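You operate a simulated robot arm through the tools that you are given. There is no shell and no other tool. Be economical: measure what you need, move in short steps, check, and stop when the job is done.

The job below is to be done with a simulated two-armed robot. You get a single attempt, and the scene is never put back.

Task
Take the soap box out of the black holder and fit the tissue box in.
Fine: soap box on the upper rack shelf; the tissue box is in the hair drawer; shut it. Where these are worked on the way, their far stop is far enough and under half their travel is too little: hair drawer.
Where things are to end (x, y in the base frame): teal soap box within 60 mm of [480, 0].
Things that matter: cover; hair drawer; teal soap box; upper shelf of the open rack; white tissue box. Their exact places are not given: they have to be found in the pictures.

Only the result counts: the job must be done as asked and must still hold three seconds after the hand-in. Knocking over, shifting, dropping, spilling or breaking anything else fails it.

Robot
Two 7-joint arms with two-finger parallel grippers on one trunk, on a base that drives. Base frame: it is fixed to the floor where the robot stands at the start and does not move with it; the origin is under the middle of the robot, x ahead of it, y to its left, z up. Lengths are in mm, angles in degrees, forces in N, time in s.
The left shoulder is at the start at [50, 161, 1198], the right one opposite. With the tool pointing down near the work surface each hand reaches from about 100 to 600 mm from the robot's upright axis, wherever it stands, measured 20 degrees to its own side. Places, roughly: cover [500, 200, 1200]; hair drawer [300, 1800, 700]; upper shelf of the open rack [500, 0, 1000]; white tissue box [250, 1750, 750]. Payload 3.43 kg a hand.
The tool frame of a hand sits at the grasp point between the pads (the TCP): z along the fingers, y along the line on which they close. The tips reach 30 mm beyond it. The gripper opens to 94 mm. The fingers are 28 mm wide and 10 mm thick; the gripper's body (50 by 96 mm) begins 55 mm behind the TCP.
Orientation is that of the tool frame in the base frame, as [roll, pitch, yaw] about the fixed x, y, z axes, in that order (R = Rz(yaw) Ry(pitch) Rx(roll)). With the fingers straight down and closing along the base's y, the tool's x points along the base's -x, its y along +y and its z along -z.

Tools
- The arms move only by the tool nudge_tool. It takes "left_rows", "right_rows" or both (then of equal length, played together; a hand with none holds still); each is a list of rows, each a list of 7 numbers: the shift along the base's x, y, z in units of 250 mm (1.0 is 250 mm), then the turn, a rotation vector about the base's x, y, z in units of 180 degrees (1.0 is 180 degrees), then the opening, from 0 (shut) to 1 (fully open). In form: [[x, y, z, ax, ay, az, grip], ...]. A call has 1 to 8 rows; each row is the pose to reach, as a shift and turn from the pose commanded when the call began. A call with a number of a shift or a turn outside -1 to 1 is refused whole. A row lasts 0.2 s, in which the tool goes at most 50 mm and 8.6 degrees; a call with a longer step from one row to the next is refused whole, and so is a gripper value outside its range. Where a pose cannot be reached the arm comes as near as it can. A force on the tool above 40 N (or 10 N above the force at the start of the call, whichever is more), or a blocked arm, ends the call early, and 0.2 s more pass. Each finger travels about 45 mm/s and halts on what it meets, pressing with about 34 N; the grip force reading is that of the motor and also rises with nothing between the fingers. The clock runs only during rows and for 0.2 s after the last one: add rows that repeat a pose to give the fingers time. It gives the time, the measured TCP pose, the force on the tool (base axes), the opening and the grip force at its end, in the units of the frame above (readings bear some noise), with the torque about the TCP (base axes, N m) and any sound that the robot's microphone picked up.
- Cameras (640 x 400 px; columns grow to the right, rows downward): "scene" is now at [130.5, -15.6, 1369.6]; the picture's right is [-0.18, -0.98, 0.00], its down [-0.07, 0.01, -1.00] and it looks along [0.98, -0.18, -0.07] (base axes); focal length 214 px, centre (320, 200). "left" rides on the left gripper at [76, -14, -102] in its tool frame; the picture's right is [0.18, 0.98, 0.00], its down [-0.75, 0.14, -0.64] and it looks along [-0.63, 0.12, 0.77] (tool axes); focal length 243 px, centre (320, 200). "right" rides on the right gripper at [76, 14, -103] in its tool frame; the picture's right is [-0.18, 0.98, 0.00], its down [-0.75, -0.14, -0.64] and it looks along [-0.63, -0.12, 0.77] (tool axes); focal length 243 px, centre (320, 200).
- camera(camera): a new picture of that camera. It takes no simulated time.
- raise_lower(by): slides the trunk up (or, below 0, down) by that many mm; the arms and the scene camera ride with it, the base frame stays. It gives what a move gives, with no picture.
- drive_base(legs): drives the robot by 1 to 6 legs, each [ahead, left, turn to the left] in mm, mm and degrees, along the robot's own axes; the way and the turn of a leg run together, so that a leg with both is an arc; at most 1500 mm and 180 degrees a leg. The arms and the cameras ride along, it lands a little off, and it stops where it bumps. It gives what a move gives.
- aim_head(pan, tilt): turns the head with the scene camera to pan (to the left, within 80 degrees either way) and tilt (down, from -29 to 69), counted from straight ahead of the robot. It gives what a move gives.
- pixel_to_xyz(camera, pixels): for up to 12 pixels [column, row] of the newest picture of that camera ("zoom" is the newest enlarged one), the place [x, y, z] in the base frame of the surface seen there, good to about 2 mm. It takes no simulated time.
- inspect(camera, box): a new picture of the part [left, top, right, bottom] of that camera's present view, enlarged. It takes no simulated time.
- finish_job(): hands the job in; it is judged then, once.

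Work in short steps. Measure before you move; look again where a grasp or a placing could have gone wrong, and mend it. You have 80 turns and 70 pictures in all, those below and enlarged ones among them. Open the grippers and draw the arms clear of the work before you hand the job in, unless the task says otherwise; then end with one line.

The tools are called by a JSON object that holds its "fn" and its "kwargs". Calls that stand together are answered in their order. nudge_tool: Moves the arms, as the interface text tells. Its arguments: {"type":"object","properties":{"left_rows":{"type":"array"},"right_rows":{"type":"array"}},"required":[]} The other tools are called the same way: raise_lower (by) slides the trunk up or down; drive_base (legs) drives the base; aim_head (pan, tilt) turns the head that bears the scene camera; camera (camera) takes a picture; pixel_to_xyz (camera, pixels) gives the place of the surface under pixels of a picture; inspect (camera, box) takes an enlarged picture of a part of a camera's view; finish_job () hands the job in.

At the start:

```text
t: 0.0
left_position: [353.9, 205.4, 1415.5]
left_tcp_rot: [179.9, 0.0, -180.0]
left_force: [-0.4, -0.2, -0.8]
left_torque: [0.03, -0.01, 0.0]
left_width: 93.9
left_gripper_force: 0.0
right_position: [331.4, -102.0, 1414.5]
right_tcp_rot: [179.8, 0.0, 179.9]
right_force: [0.0, 0.0, 0.2]
right_torque: [0.01, -0.04, 0.0]
right_width: 94.1
right_gripper_force: 0.0
trunk travel left (down, up): [-225.0, 42.0]
robot x, y, heading: [-3.0, -5.4, 0.1]
head pan, tilt: [-10.1, 4.1]
```

scene: 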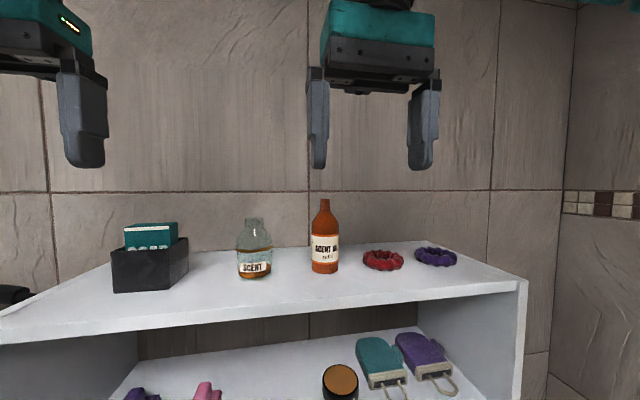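
right: 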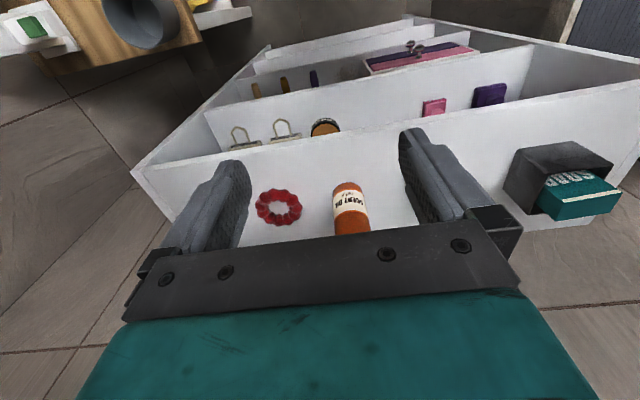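
left: 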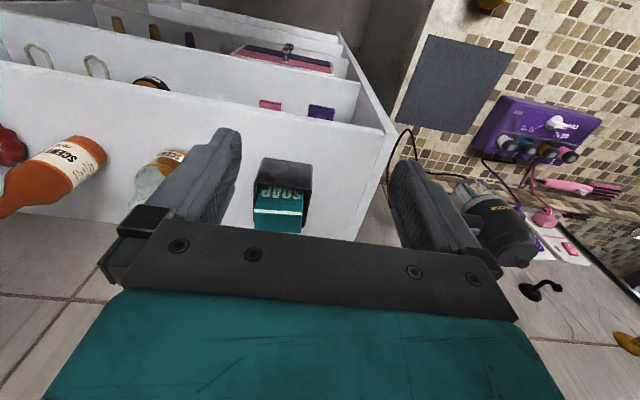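

The scene picture shows the soap box in the black holder at about (150,255). I measure the holder, the soap box and the shelves.

{"fn": "pixel_to_xyz", "kwargs": {"camera": "scene", "pixels": [[124, 228], [176, 224], [130, 244], [172, 238], [113, 256], [145, 270], [188, 240], [115, 290], [145, 288], [188, 270], [230, 300], [240, 370]]}}

{"fn": "inspect", "kwargs": {"camera": "scene", "box": [90, 200, 230, 310]}}

{"fn": "aim_head", "kwargs": {"pan": 0, "tilt": 45}}

{"fn": "camera", "kwargs": {"camera": "scene"}}

```text
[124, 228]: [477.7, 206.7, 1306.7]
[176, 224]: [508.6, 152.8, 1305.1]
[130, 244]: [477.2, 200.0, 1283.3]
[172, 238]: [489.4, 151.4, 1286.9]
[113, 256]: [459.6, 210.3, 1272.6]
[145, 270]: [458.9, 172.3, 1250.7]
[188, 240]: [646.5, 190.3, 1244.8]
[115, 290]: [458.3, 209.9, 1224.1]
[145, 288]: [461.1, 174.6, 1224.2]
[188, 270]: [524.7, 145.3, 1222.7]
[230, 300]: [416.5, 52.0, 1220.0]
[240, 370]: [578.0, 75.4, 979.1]
```

```text
3.64 times, centred on (160, 255) of scene
```

zoom: 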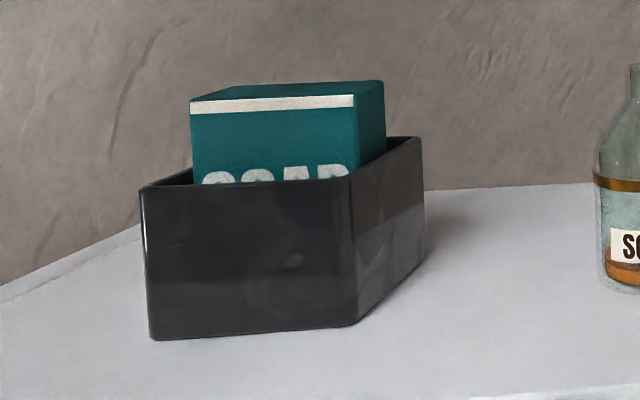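

```text
t: 1.1
left_position: [354.2, 204.8, 1414.4]
left_tcp_rot: [-179.9, 0.1, 179.9]
left_force: [0.2, 0.3, 0.3]
left_torque: [-0.02, 0.01, 0.0]
left_width: 93.8
left_gripper_force: 0.1
right_position: [331.6, -103.5, 1414.1]
right_tcp_rot: [179.8, 0.0, 179.9]
right_force: [-0.3, 0.0, 0.7]
right_torque: [-0.01, 0.02, 0.02]
right_width: 94.0
right_gripper_force: 0.0
trunk travel left (down, up): [-225.0, 42.0]
robot x, y, heading: [-3.4, -1.3, -0.2]
head pan, tilt: [0.0, 45.0]
```

```text
65 pictures are left
```

scene: 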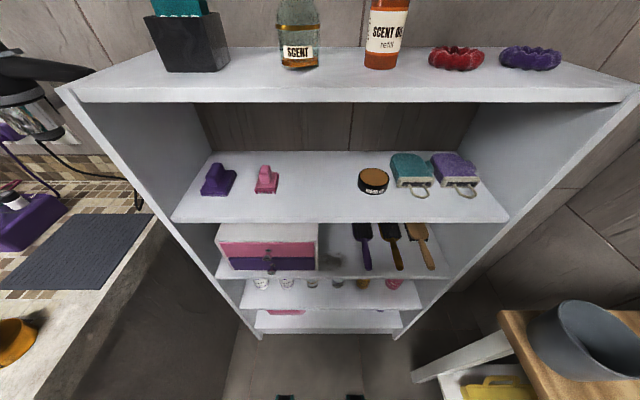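

Second shelf at z about 979 is the upper shelf. I measure its edges, neighbours, the underside of the top, and the drawer box.

{"fn": "pixel_to_xyz", "kwargs": {"camera": "scene", "pixels": [[320, 221], [320, 160], [320, 98], [320, 106], [268, 192], [254, 188], [360, 186], [318, 190], [90, 100], [632, 100], [185, 218], [500, 218]]}}

{"fn": "aim_head", "kwargs": {"pan": 75, "tilt": 30}}

{"fn": "camera", "kwargs": {"camera": "scene"}}

```text
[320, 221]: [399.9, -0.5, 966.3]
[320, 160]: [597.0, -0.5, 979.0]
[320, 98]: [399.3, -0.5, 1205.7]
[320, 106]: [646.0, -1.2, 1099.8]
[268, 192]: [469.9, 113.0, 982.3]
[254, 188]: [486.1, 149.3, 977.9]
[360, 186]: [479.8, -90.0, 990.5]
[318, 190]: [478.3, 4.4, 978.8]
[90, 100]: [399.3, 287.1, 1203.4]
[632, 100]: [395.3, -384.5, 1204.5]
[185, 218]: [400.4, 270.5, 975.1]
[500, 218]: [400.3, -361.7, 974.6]
```

```text
t: 2.5
left_position: [355.4, 205.3, 1415.2]
left_tcp_rot: [-180.0, 0.0, 179.9]
left_force: [-0.7, -0.3, -0.1]
left_torque: [0.01, 0.0, 0.0]
left_width: 94.1
left_gripper_force: 0.0
right_position: [330.5, -103.2, 1414.9]
right_tcp_rot: [179.9, -0.1, 179.9]
right_force: [-0.1, 0.8, -0.2]
right_torque: [0.0, 0.0, 0.03]
right_width: 94.1
right_gripper_force: 0.0
trunk travel left (down, up): [-225.0, 42.0]
robot x, y, heading: [-2.9, 2.8, -0.0]
head pan, tilt: [75.0, 30.0]
```

```text
64 pictures are left
```

scene: 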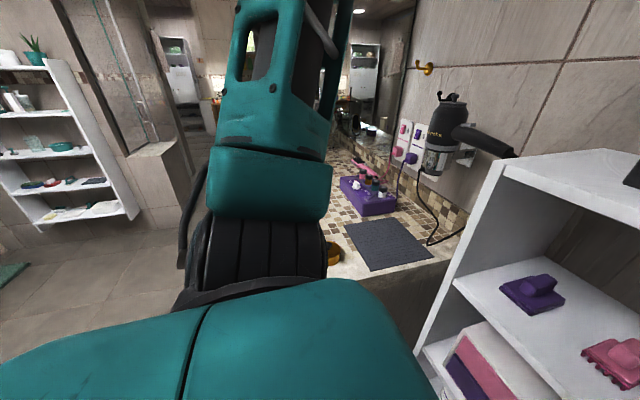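

The soap box shows in the left hand's picture at about (280,200); I enlarge it to measure the holder.

{"fn": "inspect", "kwargs": {"camera": "left", "box": [230, 140, 340, 240]}}

```text
4.00 times, centred on (285, 190) of left
```

zoom: 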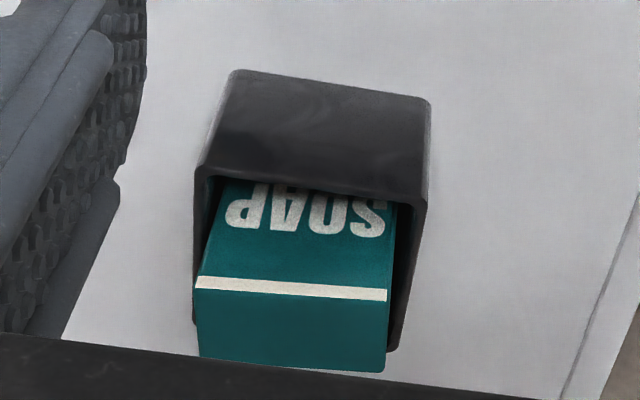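

{"fn": "pixel_to_xyz", "kwargs": {"camera": "zoom", "pixels": [[200, 285], [383, 298], [204, 348], [383, 366], [290, 325], [212, 180], [422, 202], [237, 78], [424, 102], [196, 300], [390, 345], [290, 240]]}}

```text
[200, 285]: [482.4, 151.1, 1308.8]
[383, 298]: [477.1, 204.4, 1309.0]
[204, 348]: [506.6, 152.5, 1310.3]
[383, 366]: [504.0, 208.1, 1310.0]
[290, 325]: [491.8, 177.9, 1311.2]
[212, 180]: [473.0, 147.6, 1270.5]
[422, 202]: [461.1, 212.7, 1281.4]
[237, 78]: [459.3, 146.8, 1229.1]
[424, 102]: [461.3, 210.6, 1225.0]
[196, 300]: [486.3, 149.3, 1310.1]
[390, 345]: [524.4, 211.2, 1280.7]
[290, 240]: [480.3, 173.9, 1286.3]
```

The soap's top is about 28 × 55 mm at z 1310, and the holder's rim is near z 1281. I turn the head to it for a finer measurement before gripping.

{"fn": "aim_head", "kwargs": {"pan": 22, "tilt": 10}}

{"fn": "inspect", "kwargs": {"camera": "scene", "box": [265, 170, 375, 240]}}

```text
t: 3.8
left_position: [354.6, 205.2, 1414.9]
left_tcp_rot: [-179.9, 0.0, -180.0]
left_force: [-0.3, -0.4, -0.4]
left_torque: [-0.02, -0.01, 0.03]
left_width: 94.1
left_gripper_force: 0.1
right_position: [329.6, -103.9, 1415.6]
right_tcp_rot: [180.0, -0.1, 179.9]
right_force: [-0.3, -0.6, -0.1]
right_torque: [-0.02, -0.04, 0.01]
right_width: 93.9
right_gripper_force: 0.1
trunk travel left (down, up): [-225.0, 42.0]
robot x, y, heading: [3.6, -3.3, -0.2]
head pan, tilt: [22.0, 10.0]
```

```text
5.71 times, centred on (320, 205) of scene
```

zoom: 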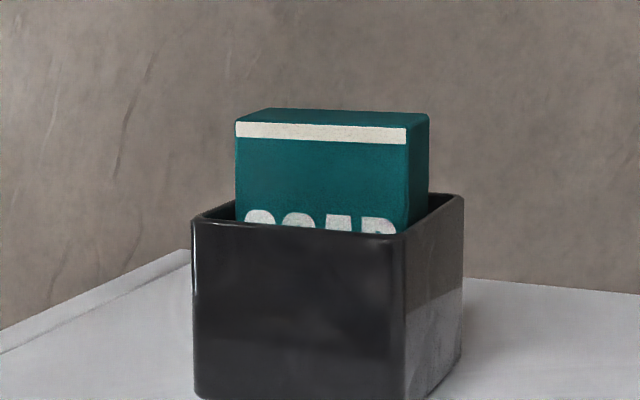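

{"fn": "pixel_to_xyz", "kwargs": {"camera": "zoom", "pixels": [[238, 118], [404, 126], [270, 111], [425, 116], [240, 200], [404, 215], [425, 200], [196, 222], [395, 240], [460, 200], [240, 196], [330, 118]]}}

```text
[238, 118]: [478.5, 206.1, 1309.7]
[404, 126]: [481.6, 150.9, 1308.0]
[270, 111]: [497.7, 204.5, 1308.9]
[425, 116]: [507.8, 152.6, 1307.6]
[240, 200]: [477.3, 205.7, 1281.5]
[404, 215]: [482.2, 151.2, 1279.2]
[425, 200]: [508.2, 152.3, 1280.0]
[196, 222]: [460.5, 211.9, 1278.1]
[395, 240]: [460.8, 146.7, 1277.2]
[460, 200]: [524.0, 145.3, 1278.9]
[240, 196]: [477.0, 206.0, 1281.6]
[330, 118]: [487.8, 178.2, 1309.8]
```

The soap is centred at (493, 178.5), turned about +4°, with its top at 1309 and the rim at 1280. I move the left hand above it and stop for a reading at z about 1345.

{"fn": "nudge_tool", "kwargs": {"left_rows": [[0.14, -0.027, 0, 0, 0, 0.006, 1], [0.28, -0.054, 0, 0, 0, 0.012, 1], [0.42, -0.08, 0, 0, 0, 0.018, 1], [0.554, -0.107, 0, 0, 0, 0.022, 1], [0.554, -0.107, -0.14, 0, 0, 0.022, 1], [0.554, -0.107, -0.28, 0, 0, 0.022, 1], [0.554, -0.107, -0.28, 0, 0, 0.022, 1]]}}

{"fn": "camera", "kwargs": {"camera": "scene"}}

```text
t: 5.4
left_position: [493.2, 178.0, 1344.8]
left_tcp_rot: [-179.9, 0.1, -176.2]
left_force: [0.4, -0.8, 0.4]
left_torque: [0.02, 0.0, 0.03]
left_width: 94.0
left_gripper_force: 0.1
left hand out of reach, approached as far as the arm can: row 3, 4
right_position: [331.0, -104.2, 1415.9]
right_tcp_rot: [180.0, 0.0, 179.9]
right_force: [-0.1, -0.1, -0.1]
right_torque: [0.02, -0.04, -0.03]
right_width: 94.0
right_gripper_force: 0.1
trunk travel left (down, up): [-225.0, 42.0]
robot x, y, heading: [3.8, 0.6, 0.0]
head pan, tilt: [22.0, 10.0]
```

```text
61 pictures are left
```

scene: 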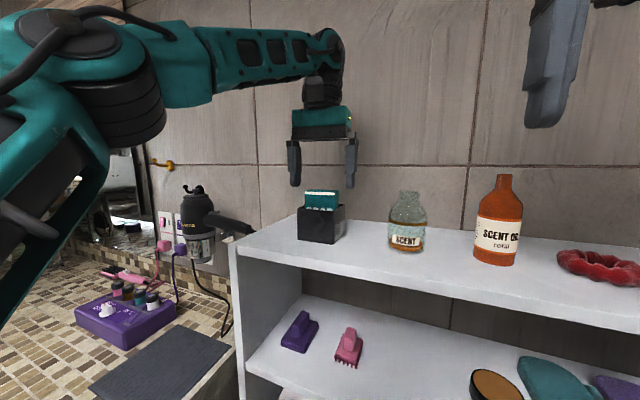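

The fingers straddle the box. I descend to z 1314 and close.

{"fn": "nudge_tool", "kwargs": {"left_rows": [[0, 0.002, -0.08, 0, 0, 0, 1], [0, 0.002, -0.125, 0, 0, 0, 1], [0, 0.002, -0.125, 0, 0, 0, 0.7], [0, 0.002, -0.125, 0, 0, 0, 0.4], [0, 0.002, -0.125, 0, 0, 0, 0.4], [0, 0.002, -0.125, 0, 0, 0, 0.4], [0, 0.002, -0.125, 0, 0, 0, 0.4]]}}

{"fn": "inspect", "kwargs": {"camera": "scene", "box": [265, 130, 375, 250]}}

```text
t: 7.0
left_position: [493.4, 178.3, 1314.9]
left_tcp_rot: [-179.9, 0.2, -176.1]
left_force: [3.1, 1.0, 11.7]
left_torque: [-0.08, -0.25, 0.01]
left_width: 57.3
left_gripper_force: 33.6
right_position: [330.4, -103.4, 1414.8]
right_tcp_rot: [179.9, 0.0, 179.9]
right_force: [0.2, 0.9, -0.3]
right_torque: [-0.03, 0.01, -0.01]
right_width: 93.9
right_gripper_force: 0.1
trunk travel left (down, up): [-225.0, 42.0]
robot x, y, heading: [-3.0, 1.5, 0.2]
head pan, tilt: [22.0, 10.0]
```

```text
3.33 times, centred on (320, 190) of scene
```

zoom: 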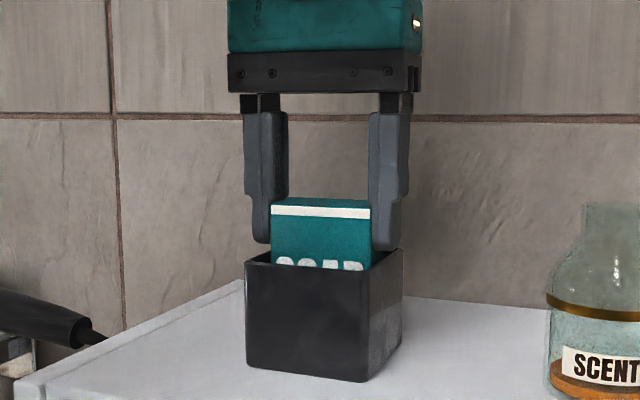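

The soap is held at 57 mm. I raise the trunk 40 mm to lift it straight and keep the arm in reach.

{"fn": "raise_lower", "kwargs": {"by": 40}}

{"fn": "nudge_tool", "kwargs": {"left_rows": [[0, 0, 0.1, 0, 0, 0, 0.4], [0, 0, 0.2, 0, 0, 0, 0.4], [0, 0, 0.25, 0, 0, 0, 0.4]]}}

{"fn": "inspect", "kwargs": {"camera": "scene", "box": [240, 130, 400, 290]}}

```text
t: 7.8
left_position: [494.1, 178.8, 1353.1]
left_tcp_rot: [180.0, 0.0, -176.1]
left_force: [0.3, -0.3, -1.3]
left_torque: [0.01, 0.0, 0.0]
left_width: 57.1
left_gripper_force: 33.6
right_position: [331.6, -103.5, 1456.0]
right_tcp_rot: [179.9, 0.0, 179.9]
right_force: [-0.4, -0.1, -0.7]
right_torque: [-0.01, -0.01, 0.04]
right_width: 93.9
right_gripper_force: 0.1
trunk travel left (down, up): [-265.0, 2.0]
robot x, y, heading: [-2.5, -1.0, 0.0]
head pan, tilt: [22.0, 10.0]
```

```text
t: 8.6
left_position: [493.2, 178.7, 1415.0]
left_tcp_rot: [180.0, 0.0, -176.0]
left_force: [0.0, -0.5, -1.6]
left_torque: [-0.01, 0.01, 0.01]
left_width: 57.4
left_gripper_force: 34.3
right_position: [330.6, -104.2, 1454.3]
right_tcp_rot: [-180.0, 0.0, 179.9]
right_force: [0.2, 0.2, 0.4]
right_torque: [0.01, 0.02, -0.02]
right_width: 94.0
right_gripper_force: 0.0
trunk travel left (down, up): [-265.0, 2.0]
robot x, y, heading: [1.4, 0.1, 0.0]
head pan, tilt: [22.0, 10.0]
```

```text
2.50 times, centred on (320, 210) of scene
```

zoom: 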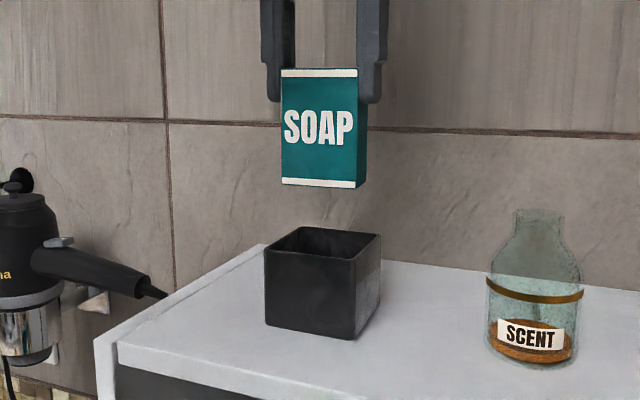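

The soap is clear of the holder. I back the base 250 mm to get room for turning the hand to point forward.

{"fn": "drive_base", "kwargs": {"legs": [[-250, 0, 0]]}}

{"fn": "nudge_tool", "kwargs": {"left_rows": [[0, -0.05, 0, 0, -0.047, 0, 0.4], [0, -0.1, -0.05, 0, -0.094, 0, 0.4], [0, -0.15, -0.1, 0, -0.141, 0, 0.4], [0, -0.2, -0.15, 0, -0.188, 0, 0.4], [0, -0.25, -0.2, 0, -0.235, 0, 0.4], [0, -0.3, -0.25, 0, -0.28, 0, 0.4], [0, -0.3, -0.25, 0, -0.28, 0, 0.4]]}}

{"fn": "camera", "kwargs": {"camera": "scene"}}

```text
t: 10.4
left_position: [239.5, 181.0, 1414.9]
left_tcp_rot: [180.0, 0.1, -175.8]
left_force: [-0.1, 0.1, -0.8]
left_torque: [-0.04, -0.02, -0.01]
left_width: 57.4
left_gripper_force: 33.6
right_position: [79.5, -102.6, 1455.2]
right_tcp_rot: [179.9, 0.0, -180.0]
right_force: [0.5, 0.0, 0.4]
right_torque: [-0.02, 0.0, 0.0]
right_width: 94.2
right_gripper_force: 0.1
trunk travel left (down, up): [-265.0, 2.0]
robot x, y, heading: [-250.3, -2.7, 0.3]
head pan, tilt: [22.0, 10.0]
```

```text
t: 12.0
left_position: [241.3, 106.6, 1353.0]
left_tcp_rot: [-174.8, 50.4, -173.3]
left_force: [0.3, 0.2, -1.4]
left_torque: [0.01, 0.02, -0.03]
left_width: 57.2
left_gripper_force: 34.1
right_position: [79.0, -102.5, 1455.2]
right_tcp_rot: [179.9, 0.0, -179.9]
right_force: [-0.4, 0.1, 0.8]
right_torque: [0.02, 0.01, -0.02]
right_width: 94.0
right_gripper_force: 0.2
trunk travel left (down, up): [-265.0, 2.0]
robot x, y, heading: [-251.7, 0.0, 0.2]
head pan, tilt: [22.0, 10.0]
```

```text
58 pictures are left
```

scene: 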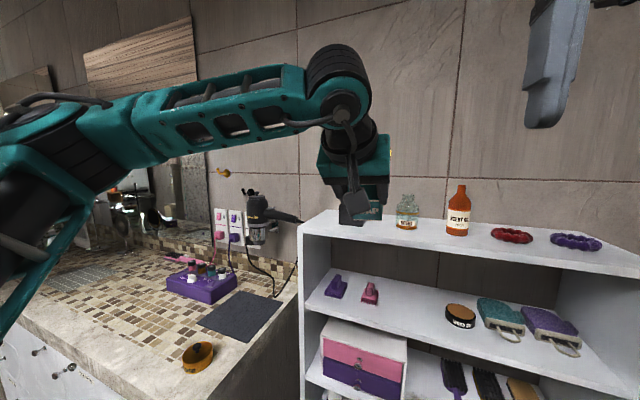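

The hand is tilted 50°, with the soap still held. I turn it on to about 85°, move towards y = 0, then lower the trunk 220 mm in front of the rack.

{"fn": "nudge_tool", "kwargs": {"left_rows": [[0, -0.08, 0, 0, -0.045, 0, 0.4], [0, -0.16, 0, 0, -0.09, 0, 0.4], [0, -0.24, 0, 0, -0.135, 0, 0.4], [0, -0.32, 0, 0, -0.18, 0, 0.4], [-0.04, -0.41, 0, 0, -0.19, 0, 0.4], [-0.04, -0.41, 0, 0, -0.19, 0, 0.4]]}}

{"fn": "raise_lower", "kwargs": {"by": -220}}

{"fn": "aim_head", "kwargs": {"pan": 5, "tilt": 25}}

{"fn": "camera", "kwargs": {"camera": "scene"}}

```text
t: 13.4
left_position: [229.9, 2.3, 1350.2]
left_tcp_rot: [-141.8, 83.3, -141.5]
left_force: [0.1, -0.4, -1.0]
left_torque: [0.05, 0.03, -0.01]
left_width: 57.2
left_gripper_force: 33.8
right_position: [80.1, -101.3, 1456.3]
right_tcp_rot: [180.0, 0.1, -180.0]
right_force: [-0.1, 0.1, 0.5]
right_torque: [0.0, -0.01, 0.0]
right_width: 94.0
right_gripper_force: 0.3
trunk travel left (down, up): [-265.0, 2.0]
robot x, y, heading: [-252.8, -1.4, 0.4]
head pan, tilt: [22.0, 10.0]
```

```text
t: 15.8
left_position: [230.0, 1.3, 1130.3]
left_tcp_rot: [-142.3, 83.2, -142.2]
left_force: [-0.1, -0.2, -1.4]
left_torque: [-0.01, 0.06, 0.0]
left_width: 57.5
left_gripper_force: 34.0
right_position: [79.7, -103.0, 1234.7]
right_tcp_rot: [180.0, -0.2, 180.0]
right_force: [0.3, 0.3, -0.4]
right_torque: [0.04, -0.02, -0.02]
right_width: 94.0
right_gripper_force: 0.1
trunk travel left (down, up): [-45.0, 222.0]
robot x, y, heading: [-251.5, -0.6, 0.4]
head pan, tilt: [22.0, 10.0]
```

```text
t: 16.6
left_position: [230.2, 0.8, 1130.7]
left_tcp_rot: [-142.5, 83.3, -142.2]
left_force: [-0.5, 0.4, -0.6]
left_torque: [0.01, 0.06, 0.02]
left_width: 57.3
left_gripper_force: 34.5
right_position: [79.8, -104.0, 1234.2]
right_tcp_rot: [179.8, 0.1, -179.9]
right_force: [-0.3, 0.5, -1.1]
right_torque: [-0.03, -0.03, -0.02]
right_width: 94.0
right_gripper_force: 0.0
trunk travel left (down, up): [-45.0, 222.0]
robot x, y, heading: [-252.9, 3.9, 0.3]
head pan, tilt: [5.0, 25.0]
```

```text
57 pictures are left
```

scene: 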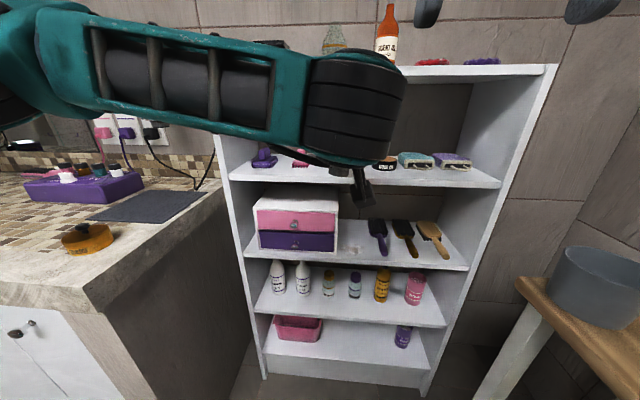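

The tool points along +x, 5° down, with a 4° roll. I correct the roll and lower to about z 1015 in front of the shelf.

{"fn": "nudge_tool", "kwargs": {"left_rows": [[0, 0, -0.12, 0.012, 0, 0, 0.4], [0, 0, -0.24, 0.023, 0, 0, 0.4], [0, 0, -0.36, 0.023, 0, 0, 0.4], [0, 0, -0.46, 0.023, 0, 0, 0.4], [0, 0, -0.46, 0.023, 0, 0, 0.4]]}}

{"fn": "camera", "kwargs": {"camera": "scene"}}

{"fn": "camera", "kwargs": {"camera": "left"}}

```text
t: 17.8
left_position: [232.4, 1.5, 1015.7]
left_tcp_rot: [-179.5, 84.7, -179.3]
left_force: [0.4, 1.0, -2.3]
left_torque: [-0.01, 0.04, 0.0]
left_width: 57.5
left_gripper_force: 34.1
right_position: [79.6, -102.6, 1234.6]
right_tcp_rot: [179.9, 0.0, -180.0]
right_force: [-0.1, 0.1, -1.6]
right_torque: [-0.02, -0.01, 0.01]
right_width: 94.0
right_gripper_force: 0.1
trunk travel left (down, up): [-45.0, 222.0]
robot x, y, heading: [-252.1, 2.1, 0.0]
head pan, tilt: [5.0, 25.0]
```

```text
56 pictures are left
```

scene: 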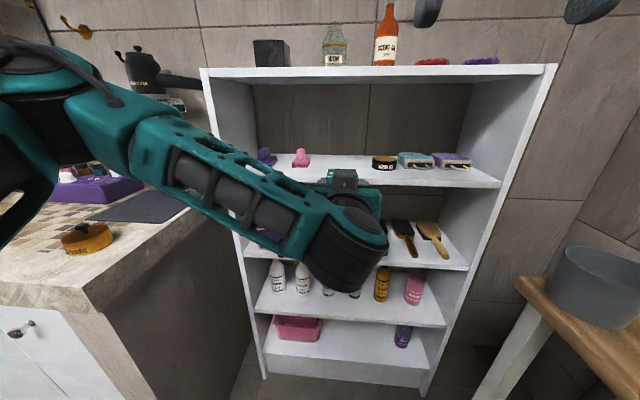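

```text
55 pictures are left
```

left: 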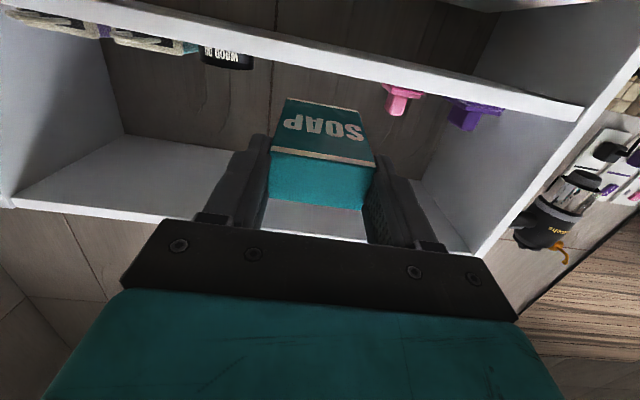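

The soap's lower edge is about 14 mm above the shelf level, with the wrist below and behind. I advance 200 mm into the shelf.

{"fn": "nudge_tool", "kwargs": {"left_rows": [[0.14, 0, 0, 0, 0, 0, 0.4], [0.28, 0, 0, 0, 0, 0, 0.4], [0.42, 0, 0, 0, 0, 0, 0.4], [0.56, 0, 0, 0, 0, 0, 0.4], [0.7, 0, 0, 0, 0, 0, 0.4], [0.8, 0, 0, 0, 0, 0, 0.4], [0.8, 0, 0, 0, 0, 0, 0.4]]}}

{"fn": "camera", "kwargs": {"camera": "scene"}}

```text
t: 19.4
left_position: [429.5, 2.7, 1015.5]
left_tcp_rot: [-179.8, 84.7, -179.5]
left_force: [0.5, -0.1, -0.6]
left_torque: [-0.04, 0.06, -0.02]
left_width: 57.3
left_gripper_force: 33.8
right_position: [80.5, -102.9, 1235.2]
right_tcp_rot: [179.9, 0.1, -179.9]
right_force: [0.6, 0.0, 0.5]
right_torque: [-0.01, 0.02, -0.02]
right_width: 93.9
right_gripper_force: 0.0
trunk travel left (down, up): [-45.0, 222.0]
robot x, y, heading: [-252.1, 1.5, 0.4]
head pan, tilt: [5.0, 25.0]
```

```text
54 pictures are left
```

scene: 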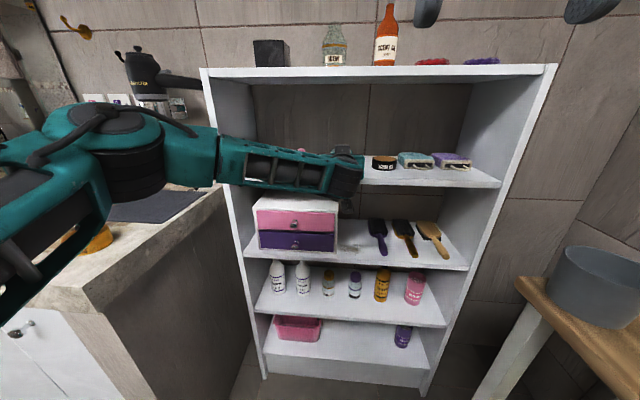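

The hand is at x 430. I lower 13 mm until the soap touches the shelf.

{"fn": "nudge_tool", "kwargs": {"left_rows": [[0, 0, -0.03, 0, 0, 0, 0.4], [0, 0, -0.054, 0, 0, 0, 0.4], [0, 0, -0.054, 0, 0, 0, 0.4]]}}

{"fn": "camera", "kwargs": {"camera": "left"}}

```text
t: 20.2
left_position: [429.7, 1.3, 1002.5]
left_tcp_rot: [-179.8, 84.8, -179.4]
left_force: [0.9, 0.2, 1.2]
left_torque: [0.04, -0.17, -0.06]
left_width: 57.2
left_gripper_force: 33.2
right_position: [79.2, -103.4, 1235.6]
right_tcp_rot: [179.9, 0.0, -180.0]
right_force: [-0.4, -0.6, -0.1]
right_torque: [0.03, 0.02, -0.03]
right_width: 94.2
right_gripper_force: 0.1
trunk travel left (down, up): [-45.0, 222.0]
robot x, y, heading: [-252.0, -0.6, 0.3]
head pan, tilt: [5.0, 25.0]
```

```text
53 pictures are left
```

left: 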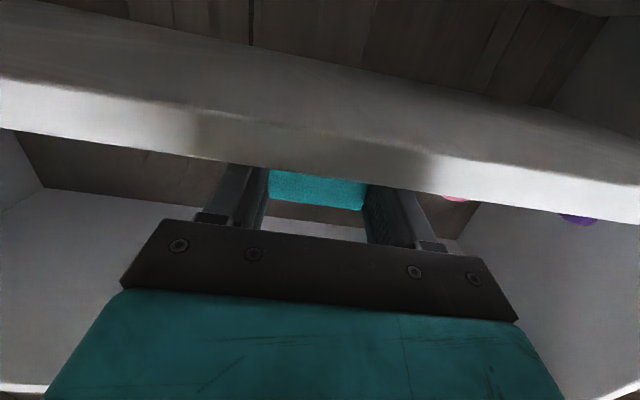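

Contact is just starting (1.2 N up). I open the fingers and then draw straight back.

{"fn": "nudge_tool", "kwargs": {"left_rows": [[0, 0, -0.006, 0, 0, 0, 0.45], [0, 0, -0.006, 0, 0, 0, 0.65], [0, 0, -0.006, 0, 0, 0, 0.85], [0, 0, -0.006, 0, 0, 0, 1], [0, 0, -0.006, 0, 0, 0, 1], [0, 0, -0.006, 0, 0, 0, 1]]}}

{"fn": "nudge_tool", "kwargs": {"left_rows": [[-0.1, 0, 0.004, 0, 0, 0, 1], [-0.25, 0, 0.01, 0, 0, 0, 1], [-0.4, 0, 0.02, 0, 0, 0, 1], [-0.55, 0, 0.02, 0, 0, 0, 1], [-0.7, 0, 0.02, 0, 0, 0, 1], [-0.85, 0, 0.02, 0, 0, 0, 1], [-0.85, 0, 0.02, 0, 0, 0, 1]]}}

{"fn": "raise_lower", "kwargs": {"by": 150}}

{"fn": "camera", "kwargs": {"camera": "scene"}}

```text
t: 21.6
left_position: [429.6, 2.3, 1000.4]
left_tcp_rot: [-179.7, 84.5, -179.4]
left_force: [0.5, 0.5, 0.1]
left_torque: [-0.02, 0.03, -0.01]
left_width: 94.2
left_gripper_force: 0.0
right_position: [80.7, -100.9, 1235.1]
right_tcp_rot: [179.9, 0.2, -179.8]
right_force: [0.4, -0.2, 0.5]
right_torque: [-0.03, -0.01, -0.02]
right_width: 94.0
right_gripper_force: 0.1
trunk travel left (down, up): [-45.0, 222.0]
robot x, y, heading: [-250.5, -1.5, 0.1]
head pan, tilt: [5.0, 25.0]
```

```text
t: 23.2
left_position: [217.2, 2.3, 1006.0]
left_tcp_rot: [-179.5, 84.6, -179.0]
left_force: [0.1, 1.1, 0.7]
left_torque: [0.04, -0.02, 0.01]
left_width: 93.9
left_gripper_force: 0.1
right_position: [80.1, -102.0, 1235.0]
right_tcp_rot: [179.9, 0.0, -179.9]
right_force: [-0.7, -0.4, 0.3]
right_torque: [-0.02, 0.02, 0.01]
right_width: 93.9
right_gripper_force: 0.0
trunk travel left (down, up): [-45.0, 222.0]
robot x, y, heading: [-251.7, -2.9, 0.1]
head pan, tilt: [5.0, 25.0]
```

```text
t: 24.9
left_position: [216.9, 2.1, 1154.8]
left_tcp_rot: [-179.8, 84.6, -179.5]
left_force: [0.6, -0.3, 0.5]
left_torque: [-0.02, -0.02, 0.0]
left_width: 93.7
left_gripper_force: 0.0
right_position: [80.4, -102.7, 1384.7]
right_tcp_rot: [179.8, 0.0, -179.9]
right_force: [-0.8, 0.5, 0.8]
right_torque: [0.02, 0.01, 0.02]
right_width: 93.9
right_gripper_force: 0.0
trunk travel left (down, up): [-195.0, 72.0]
robot x, y, heading: [-253.1, -0.3, 0.0]
head pan, tilt: [5.0, 25.0]
```

```text
52 pictures are left
```

scene: 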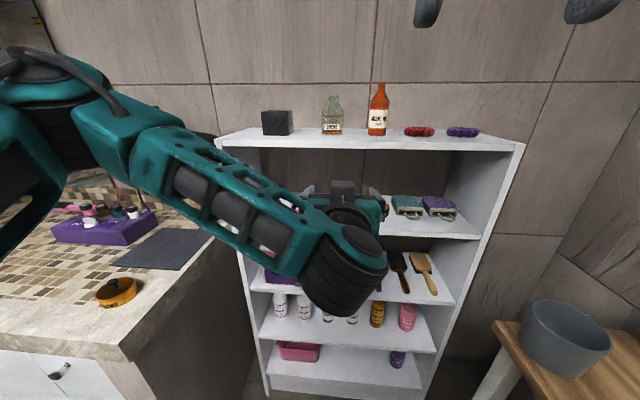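

The hand is out and free. I turn it back to pointing down, moving towards y about 190, then check the shelf.

{"fn": "nudge_tool", "kwargs": {"left_rows": [[0, 0.1, 0.05, 0, 0.047, 0, 1], [0, 0.2, 0.1, 0, 0.094, 0, 1], [0, 0.3, 0.15, 0, 0.141, 0, 1], [0, 0.4, 0.2, 0, 0.188, 0, 1], [0, 0.5, 0.25, 0, 0.235, 0, 1], [0, 0.6, 0.3, 0, 0.282, 0, 1], [0, 0.7, 0.3, 0, 0.329, 0, 1], [0, 0.75, 0.3, 0, 0.376, 0, 1]]}}

{"fn": "nudge_tool", "kwargs": {"left_rows": [[0, 0, 0, 0, 0.046, 0, 1], [0, 0, 0, 0, 0.092, 0, 1], [0, 0, 0, 0, 0.092, 0, 1]]}}

{"fn": "camera", "kwargs": {"camera": "scene"}}

```text
t: 26.7
left_position: [218.0, 189.8, 1231.0]
left_tcp_rot: [179.7, 16.8, 180.0]
left_force: [0.0, 0.1, -0.9]
left_torque: [-0.03, -0.01, 0.0]
left_width: 93.9
left_gripper_force: 0.1
right_position: [80.7, -102.6, 1385.1]
right_tcp_rot: [179.9, -0.1, -180.0]
right_force: [-0.4, 0.8, -0.9]
right_torque: [-0.03, 0.02, 0.01]
right_width: 94.0
right_gripper_force: 0.0
trunk travel left (down, up): [-195.0, 72.0]
robot x, y, heading: [-254.0, -2.5, 0.2]
head pan, tilt: [5.0, 25.0]
```

```text
t: 27.5
left_position: [217.4, 190.0, 1232.1]
left_tcp_rot: [179.6, 0.4, 180.0]
left_force: [-0.7, 0.5, 1.0]
left_torque: [0.01, 0.0, 0.0]
left_width: 94.1
left_gripper_force: 0.1
right_position: [79.6, -101.7, 1384.6]
right_tcp_rot: [180.0, 0.0, -179.9]
right_force: [0.4, 0.6, -0.8]
right_torque: [0.0, 0.02, 0.01]
right_width: 94.0
right_gripper_force: 0.0
trunk travel left (down, up): [-195.0, 72.0]
robot x, y, heading: [-254.1, 1.1, 0.2]
head pan, tilt: [5.0, 25.0]
```

```text
51 pictures are left
```

scene: 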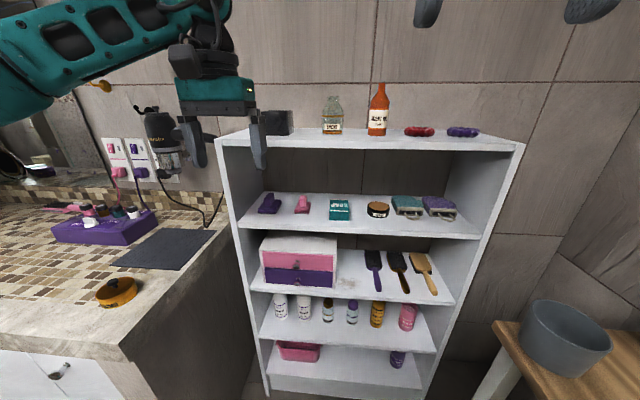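

The soap lies on the shelf at (340,209). I verify its place and measure the counter's front, then look left along the counter.

{"fn": "pixel_to_xyz", "kwargs": {"camera": "scene", "pixels": [[340, 203], [340, 216], [331, 205], [349, 205], [115, 352], [55, 372], [200, 250]]}}

{"fn": "aim_head", "kwargs": {"pan": 55, "tilt": 25}}

{"fn": "camera", "kwargs": {"camera": "scene"}}

```text
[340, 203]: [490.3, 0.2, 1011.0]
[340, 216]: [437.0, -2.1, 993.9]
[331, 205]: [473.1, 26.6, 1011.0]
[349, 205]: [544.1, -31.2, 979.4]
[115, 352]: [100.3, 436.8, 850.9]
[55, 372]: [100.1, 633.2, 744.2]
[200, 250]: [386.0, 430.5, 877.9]
```

```text
t: 28.7
left_position: [217.9, 189.1, 1230.3]
left_tcp_rot: [179.6, 0.4, -180.0]
left_force: [-0.8, -0.3, -0.6]
left_torque: [-0.02, -0.02, -0.01]
left_width: 93.9
left_gripper_force: 0.0
right_position: [79.9, -102.6, 1385.4]
right_tcp_rot: [179.9, 0.0, -179.9]
right_force: [0.3, 0.2, 0.5]
right_torque: [0.01, 0.02, -0.02]
right_width: 94.0
right_gripper_force: 0.1
trunk travel left (down, up): [-195.0, 72.0]
robot x, y, heading: [-250.6, -1.6, 0.2]
head pan, tilt: [55.0, 25.0]
```

```text
50 pictures are left
```

scene: 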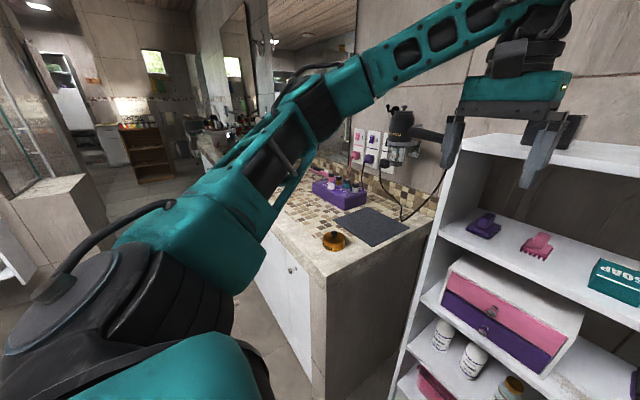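

The soap lies at about (480, 0, 1011), as wanted. The counter's front is at x 100, so I back off 200 mm and drive left along it.

{"fn": "drive_base", "kwargs": {"legs": [[-200, 0, 0], [0, 1200, 0]]}}

{"fn": "aim_head", "kwargs": {"pan": 35, "tilt": 30}}

{"fn": "camera", "kwargs": {"camera": "scene"}}

```text
t: 40.9
left_position: [13.4, 1410.0, 1230.9]
left_tcp_rot: [179.6, 0.4, 179.6]
left_force: [-0.3, 0.6, -0.5]
left_torque: [0.0, 0.01, 0.0]
left_width: 94.0
left_gripper_force: 0.1
right_position: [-124.4, 1117.2, 1385.0]
right_tcp_rot: [180.0, 0.0, 179.8]
right_force: [-0.3, 0.2, -0.3]
right_torque: [-0.01, 0.03, -0.05]
right_width: 94.0
right_gripper_force: 0.0
trunk travel left (down, up): [-195.0, 72.0]
robot x, y, heading: [-451.5, 1219.7, -0.1]
head pan, tilt: [55.0, 25.0]
```

```text
t: 41.7
left_position: [15.2, 1409.1, 1231.2]
left_tcp_rot: [179.7, 0.5, 179.7]
left_force: [0.0, -0.2, -0.2]
left_torque: [-0.01, -0.01, 0.02]
left_width: 93.9
left_gripper_force: 0.0
right_position: [-125.8, 1118.6, 1385.1]
right_tcp_rot: [179.9, -0.1, 179.8]
right_force: [0.6, -0.3, -0.2]
right_torque: [0.01, 0.0, 0.0]
right_width: 93.8
right_gripper_force: 0.1
trunk travel left (down, up): [-195.0, 72.0]
robot x, y, heading: [-457.0, 1222.7, 0.0]
head pan, tilt: [35.0, 30.0]
```

```text
49 pictures are left
```

scene: 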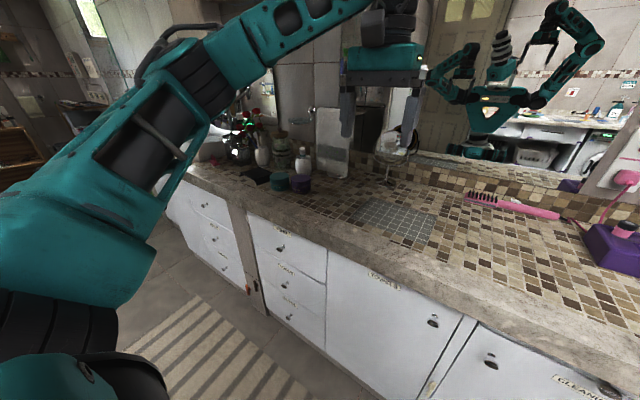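

Labelled drawers show around (285,245) and (205,205). I enlarge them to read the labels.

{"fn": "inspect", "kwargs": {"camera": "scene", "box": [170, 170, 330, 330]}}

{"fn": "pixel_to_xyz", "kwargs": {"camera": "scene", "pixels": [[280, 247], [284, 285], [288, 316], [205, 205], [214, 238], [222, 268], [252, 230], [326, 262]]}}

```text
2.50 times, centred on (250, 250) of scene
```

zoom: 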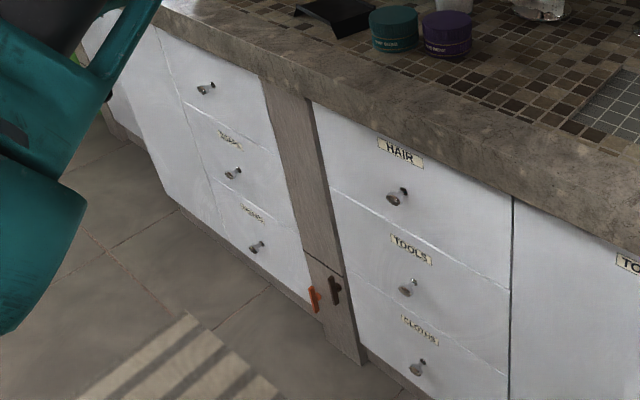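

```text
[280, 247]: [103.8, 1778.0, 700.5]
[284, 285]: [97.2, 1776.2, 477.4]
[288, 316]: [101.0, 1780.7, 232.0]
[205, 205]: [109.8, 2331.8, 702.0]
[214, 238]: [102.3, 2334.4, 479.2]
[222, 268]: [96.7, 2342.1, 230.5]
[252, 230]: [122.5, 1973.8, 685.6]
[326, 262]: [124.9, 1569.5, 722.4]
```

The HAIR drawer's knob is at about (100, 1778, 700) with its front at x 123. I drive 395 mm left and 60 mm back, then look straight at it.

{"fn": "drive_base", "kwargs": {"legs": [[-60, 395, 0]]}}

{"fn": "aim_head", "kwargs": {"pan": 10, "tilt": 45}}

{"fn": "camera", "kwargs": {"camera": "scene"}}

```text
t: 45.8
left_position: [-42.5, 1810.2, 1230.3]
left_tcp_rot: [179.5, 0.5, 179.4]
left_force: [0.2, -0.2, 0.1]
left_torque: [-0.02, 0.0, 0.0]
left_width: 94.0
left_gripper_force: 0.1
right_position: [-183.8, 1519.3, 1384.5]
right_tcp_rot: [179.8, 0.1, 179.5]
right_force: [-0.1, -0.5, 1.0]
right_torque: [0.01, -0.02, 0.01]
right_width: 94.1
right_gripper_force: 0.1
trunk travel left (down, up): [-195.0, 72.0]
robot x, y, heading: [-516.6, 1623.2, -0.5]
head pan, tilt: [35.0, 30.0]
```

```text
t: 46.7
left_position: [-42.6, 1809.4, 1230.9]
left_tcp_rot: [179.6, 0.4, 179.4]
left_force: [-0.2, -0.6, 0.4]
left_torque: [0.0, -0.02, -0.02]
left_width: 93.8
left_gripper_force: 0.0
right_position: [-184.8, 1519.6, 1385.5]
right_tcp_rot: [179.9, 0.0, 179.5]
right_force: [0.5, -0.3, 0.2]
right_torque: [0.03, 0.02, 0.01]
right_width: 93.9
right_gripper_force: 0.1
trunk travel left (down, up): [-195.0, 72.0]
robot x, y, heading: [-515.9, 1625.3, -0.7]
head pan, tilt: [10.0, 45.0]
```

```text
47 pictures are left
```

scene: 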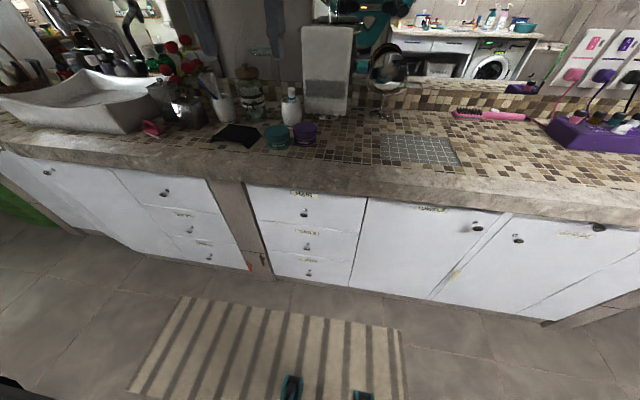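

{"fn": "inspect", "kwargs": {"camera": "scene", "box": [270, 185, 340, 235]}}

```text
8.00 times, centred on (305, 210) of scene
```

zoom: 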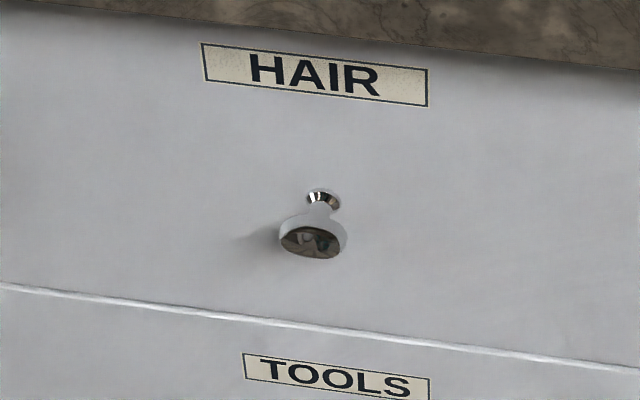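

The knob is a round head on a stem at (313,235) in the zoom. I measure it and its surroundings.

{"fn": "pixel_to_xyz", "kwargs": {"camera": "zoom", "pixels": [[312, 242], [284, 240], [342, 246], [312, 222], [312, 256], [324, 197], [250, 200], [400, 300], [330, 12]]}}

{"fn": "nudge_tool", "kwargs": {"left_rows": [[-0.05, -0.02, -0.05, 0, -0.046, 0, 0.5], [-0.1, -0.04, -0.1, 0, -0.092, 0, 0.5], [-0.15, -0.06, -0.15, 0, -0.138, 0, 0.5], [-0.2, -0.08, -0.2, 0, -0.184, 0, 0.5], [-0.25, -0.1, -0.25, 0, -0.23, 0, 0.5], [-0.3, -0.12, -0.3, 0, -0.276, 0, 0.5], [-0.35, -0.13, -0.4, 0, -0.322, 0, 0.5], [-0.4, -0.13, -0.5, 0, -0.368, 0, 0.5]]}}

{"fn": "nudge_tool", "kwargs": {"left_rows": [[0, 0, -0.1, 0, -0.046, 0, 0.5], [0, 0, -0.2, 0, -0.092, 0, 0.5], [0, 0, -0.3, 0, -0.136, 0, 0.5], [0, 0, -0.3, 0, -0.136, 0, 0.5]]}}

{"fn": "raise_lower", "kwargs": {"by": -185}}

```text
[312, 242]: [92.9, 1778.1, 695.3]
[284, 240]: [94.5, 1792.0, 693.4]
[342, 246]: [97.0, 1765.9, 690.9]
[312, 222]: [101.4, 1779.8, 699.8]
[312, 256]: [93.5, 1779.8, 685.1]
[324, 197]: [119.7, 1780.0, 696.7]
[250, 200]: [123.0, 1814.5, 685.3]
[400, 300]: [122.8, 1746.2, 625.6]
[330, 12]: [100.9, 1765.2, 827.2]
```

```text
t: 48.5
left_position: [-89.6, 1747.8, 1111.5]
left_tcp_rot: [178.3, 66.5, 178.6]
left_force: [0.3, 0.2, 0.5]
left_torque: [-0.01, 0.02, 0.0]
left_width: 46.9
left_gripper_force: 0.0
left hand out of reach, approached as far as the arm can: row 7, 8
right_position: [-183.6, 1518.9, 1385.5]
right_tcp_rot: [179.9, -0.1, 179.5]
right_force: [0.9, 0.1, -0.4]
right_torque: [0.03, -0.01, -0.02]
right_width: 94.2
right_gripper_force: 0.0
trunk travel left (down, up): [-195.0, 72.0]
robot x, y, heading: [-512.8, 1626.3, -0.3]
head pan, tilt: [10.0, 45.0]
```

```text
t: 49.5
left_position: [-97.1, 1727.7, 1051.5]
left_tcp_rot: [24.7, 88.6, 25.2]
left_force: [0.5, -0.4, 0.1]
left_torque: [0.0, 0.01, 0.03]
left_width: 46.7
left_gripper_force: 0.1
left hand out of reach, approached as far as the arm can: row 1, 3, 4
right_position: [-184.8, 1518.4, 1385.5]
right_tcp_rot: [-180.0, -0.1, 179.5]
right_force: [1.1, -0.7, -0.3]
right_torque: [0.04, -0.01, 0.0]
right_width: 94.1
right_gripper_force: 0.1
trunk travel left (down, up): [-195.0, 72.0]
robot x, y, heading: [-512.0, 1624.8, -0.5]
head pan, tilt: [10.0, 45.0]
```

```text
t: 51.5
left_position: [-97.0, 1728.4, 865.1]
left_tcp_rot: [28.1, 88.8, 28.5]
left_force: [-0.5, 0.3, 0.5]
left_torque: [-0.02, 0.02, 0.01]
left_width: 47.1
left_gripper_force: 0.1
right_position: [-182.9, 1518.8, 1199.9]
right_tcp_rot: [179.9, 0.0, 179.5]
right_force: [0.7, 0.1, -0.8]
right_torque: [-0.02, 0.02, 0.01]
right_width: 94.2
right_gripper_force: 0.1
trunk travel left (down, up): [-10.0, 257.0]
robot x, y, heading: [-514.3, 1622.3, -0.3]
head pan, tilt: [10.0, 45.0]
```

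The hand points forward. I lower towards knob height (692) and align in y with the hand still well in front, opening kept at half.

{"fn": "nudge_tool", "kwargs": {"left_rows": [[0.05, 0.04, -0.12, 0, 0, 0, 0.6], [0.1, 0.08, -0.24, 0, 0, 0, 0.6], [0.15, 0.12, -0.36, 0, 0, 0, 0.6], [0.2, 0.16, -0.48, 0, 0, 0, 0.6], [0.25, 0.2, -0.6, 0, 0, 0, 0.6], [0.25, 0.204, -0.684, 0, 0, 0, 0.6], [0.25, 0.204, -0.684, 0, 0, 0, 0.6]]}}

{"fn": "camera", "kwargs": {"camera": "left"}}

{"fn": "camera", "kwargs": {"camera": "scene"}}

```text
t: 53.1
left_position: [-79.8, 1680.1, 797.8]
left_tcp_rot: [31.2, 88.9, 31.9]
left_force: [-0.3, 0.2, -1.0]
left_torque: [0.04, 0.0, -0.01]
left_width: 56.5
left_gripper_force: 0.1
left hand out of reach, approached as far as the arm can: row 1, 2, 3, 4, 5, 6, 7
right_position: [-184.6, 1518.8, 1199.8]
right_tcp_rot: [179.9, -0.1, 179.5]
right_force: [-0.8, 0.2, 0.6]
right_torque: [0.0, 0.0, 0.0]
right_width: 94.2
right_gripper_force: 0.1
trunk travel left (down, up): [-10.0, 257.0]
robot x, y, heading: [-513.0, 1622.7, -0.7]
head pan, tilt: [10.0, 45.0]
```

```text
45 pictures are left
```

left: 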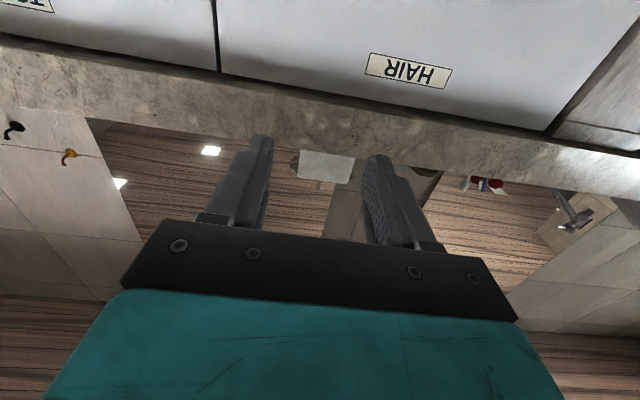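

```text
44 pictures are left
```

scene: 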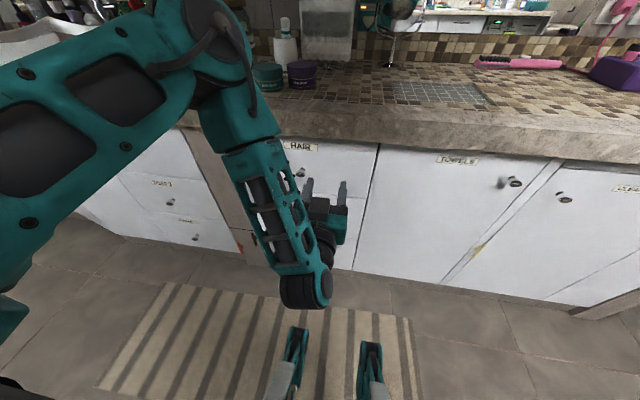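

The horizontal pose hits the arm's limit. Fingers closing along y can grip the knob tilted too, so I tilt the hand back to about 45° down and see where it settles.

{"fn": "nudge_tool", "kwargs": {"left_rows": [[0, 0, 0.02, 0, 0.045, 0, 0.6], [0, 0, 0.04, 0, 0.09, 0, 0.6], [0, 0, 0.06, 0, 0.135, 0, 0.6], [0, 0, 0.08, 0, 0.18, 0, 0.6], [0, 0, 0.1, 0, 0.225, 0, 0.6], [0, 0, 0.1, 0, 0.25, 0, 0.6], [0, 0, 0.1, 0, 0.25, 0, 0.6], [0, 0, 0.1, 0, 0.25, 0, 0.6]]}}

```text
t: 54.9
left_position: [-75.9, 1680.6, 824.2]
left_tcp_rot: [178.9, 46.0, 179.2]
left_force: [0.1, 0.1, -0.6]
left_torque: [0.01, 0.01, 0.02]
left_width: 56.5
left_gripper_force: 0.0
right_position: [-183.0, 1519.6, 1198.6]
right_tcp_rot: [179.9, -0.2, 179.5]
right_force: [-0.2, -0.1, 0.4]
right_torque: [0.01, 0.01, 0.03]
right_width: 93.9
right_gripper_force: 0.2
trunk travel left (down, up): [-10.0, 257.0]
robot x, y, heading: [-510.7, 1625.2, -0.4]
head pan, tilt: [10.0, 45.0]
```

Tilt 46° is reached and the pose tracks. I move to pre-grasp (20, 1779, 694).

{"fn": "nudge_tool", "kwargs": {"left_rows": [[0.04, 0.08, -0.08, 0, 0, 0, 0.6], [0.08, 0.16, -0.16, 0, 0, 0, 0.6], [0.12, 0.24, -0.24, 0, 0, 0, 0.6], [0.18, 0.32, -0.32, 0, 0, 0, 0.6], [0.26, 0.393, -0.42, 0, 0, 0, 0.6], [0.36, 0.393, -0.52, 0, 0, 0, 0.6], [0.36, 0.393, -0.52, 0, 0, 0, 0.6]]}}

{"fn": "camera", "kwargs": {"camera": "left"}}

```text
t: 56.5
left_position: [14.6, 1778.0, 692.1]
left_tcp_rot: [178.8, 46.0, 179.1]
left_force: [-0.8, -0.4, 0.4]
left_torque: [0.02, 0.01, 0.01]
left_width: 56.6
left_gripper_force: 0.2
right_position: [-182.5, 1519.2, 1200.3]
right_tcp_rot: [179.9, 0.0, 179.5]
right_force: [-0.1, -0.5, -0.7]
right_torque: [-0.01, 0.04, -0.05]
right_width: 94.0
right_gripper_force: 0.0
trunk travel left (down, up): [-10.0, 257.0]
robot x, y, heading: [-513.2, 1624.1, -0.5]
head pan, tilt: [10.0, 45.0]
```

```text
43 pictures are left
```

left: 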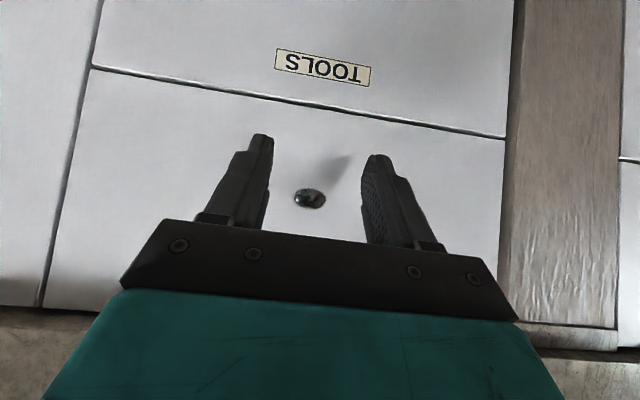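

The knob shows between the fingers at (310,198). I advance to (87, 1779, 700) and close.

{"fn": "nudge_tool", "kwargs": {"left_rows": [[0.1, 0.004, 0.02, 0, 0, 0, 0.6], [0.2, 0.004, 0.03, 0, 0, 0, 0.6], [0.288, 0.004, 0.03, 0, 0, 0, 0.6], [0.288, 0.004, 0.03, 0, 0, 0, 0.3], [0.288, 0.004, 0.03, 0, 0, 0, 0.1], [0.288, 0.004, 0.03, 0, 0, 0, 0.1], [0.288, 0.004, 0.03, 0, 0, 0, 0.1]]}}

{"fn": "camera", "kwargs": {"camera": "left"}}

```text
t: 58.1
left_position: [86.6, 1780.0, 702.0]
left_tcp_rot: [178.8, 46.1, 179.2]
left_force: [1.4, 3.5, 1.4]
left_torque: [0.09, 0.24, 0.13]
left_width: 33.4
left_gripper_force: 44.5
right_position: [-183.1, 1519.4, 1200.6]
right_tcp_rot: [179.9, 0.0, 179.6]
right_force: [0.4, 0.2, 0.0]
right_torque: [0.03, 0.02, 0.02]
right_width: 93.9
right_gripper_force: 0.0
trunk travel left (down, up): [-10.0, 257.0]
robot x, y, heading: [-513.2, 1625.8, -0.3]
head pan, tilt: [10.0, 45.0]
```

```text
42 pictures are left
```

left: 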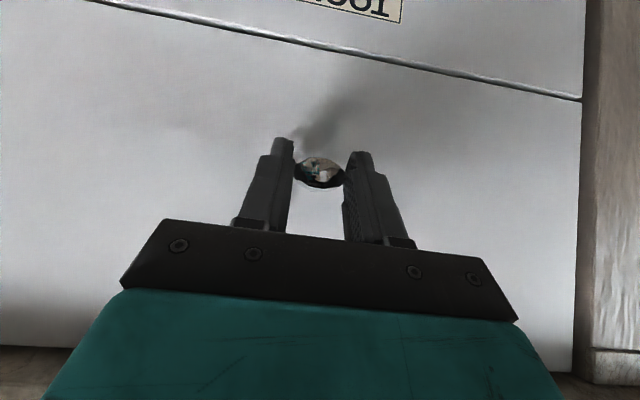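

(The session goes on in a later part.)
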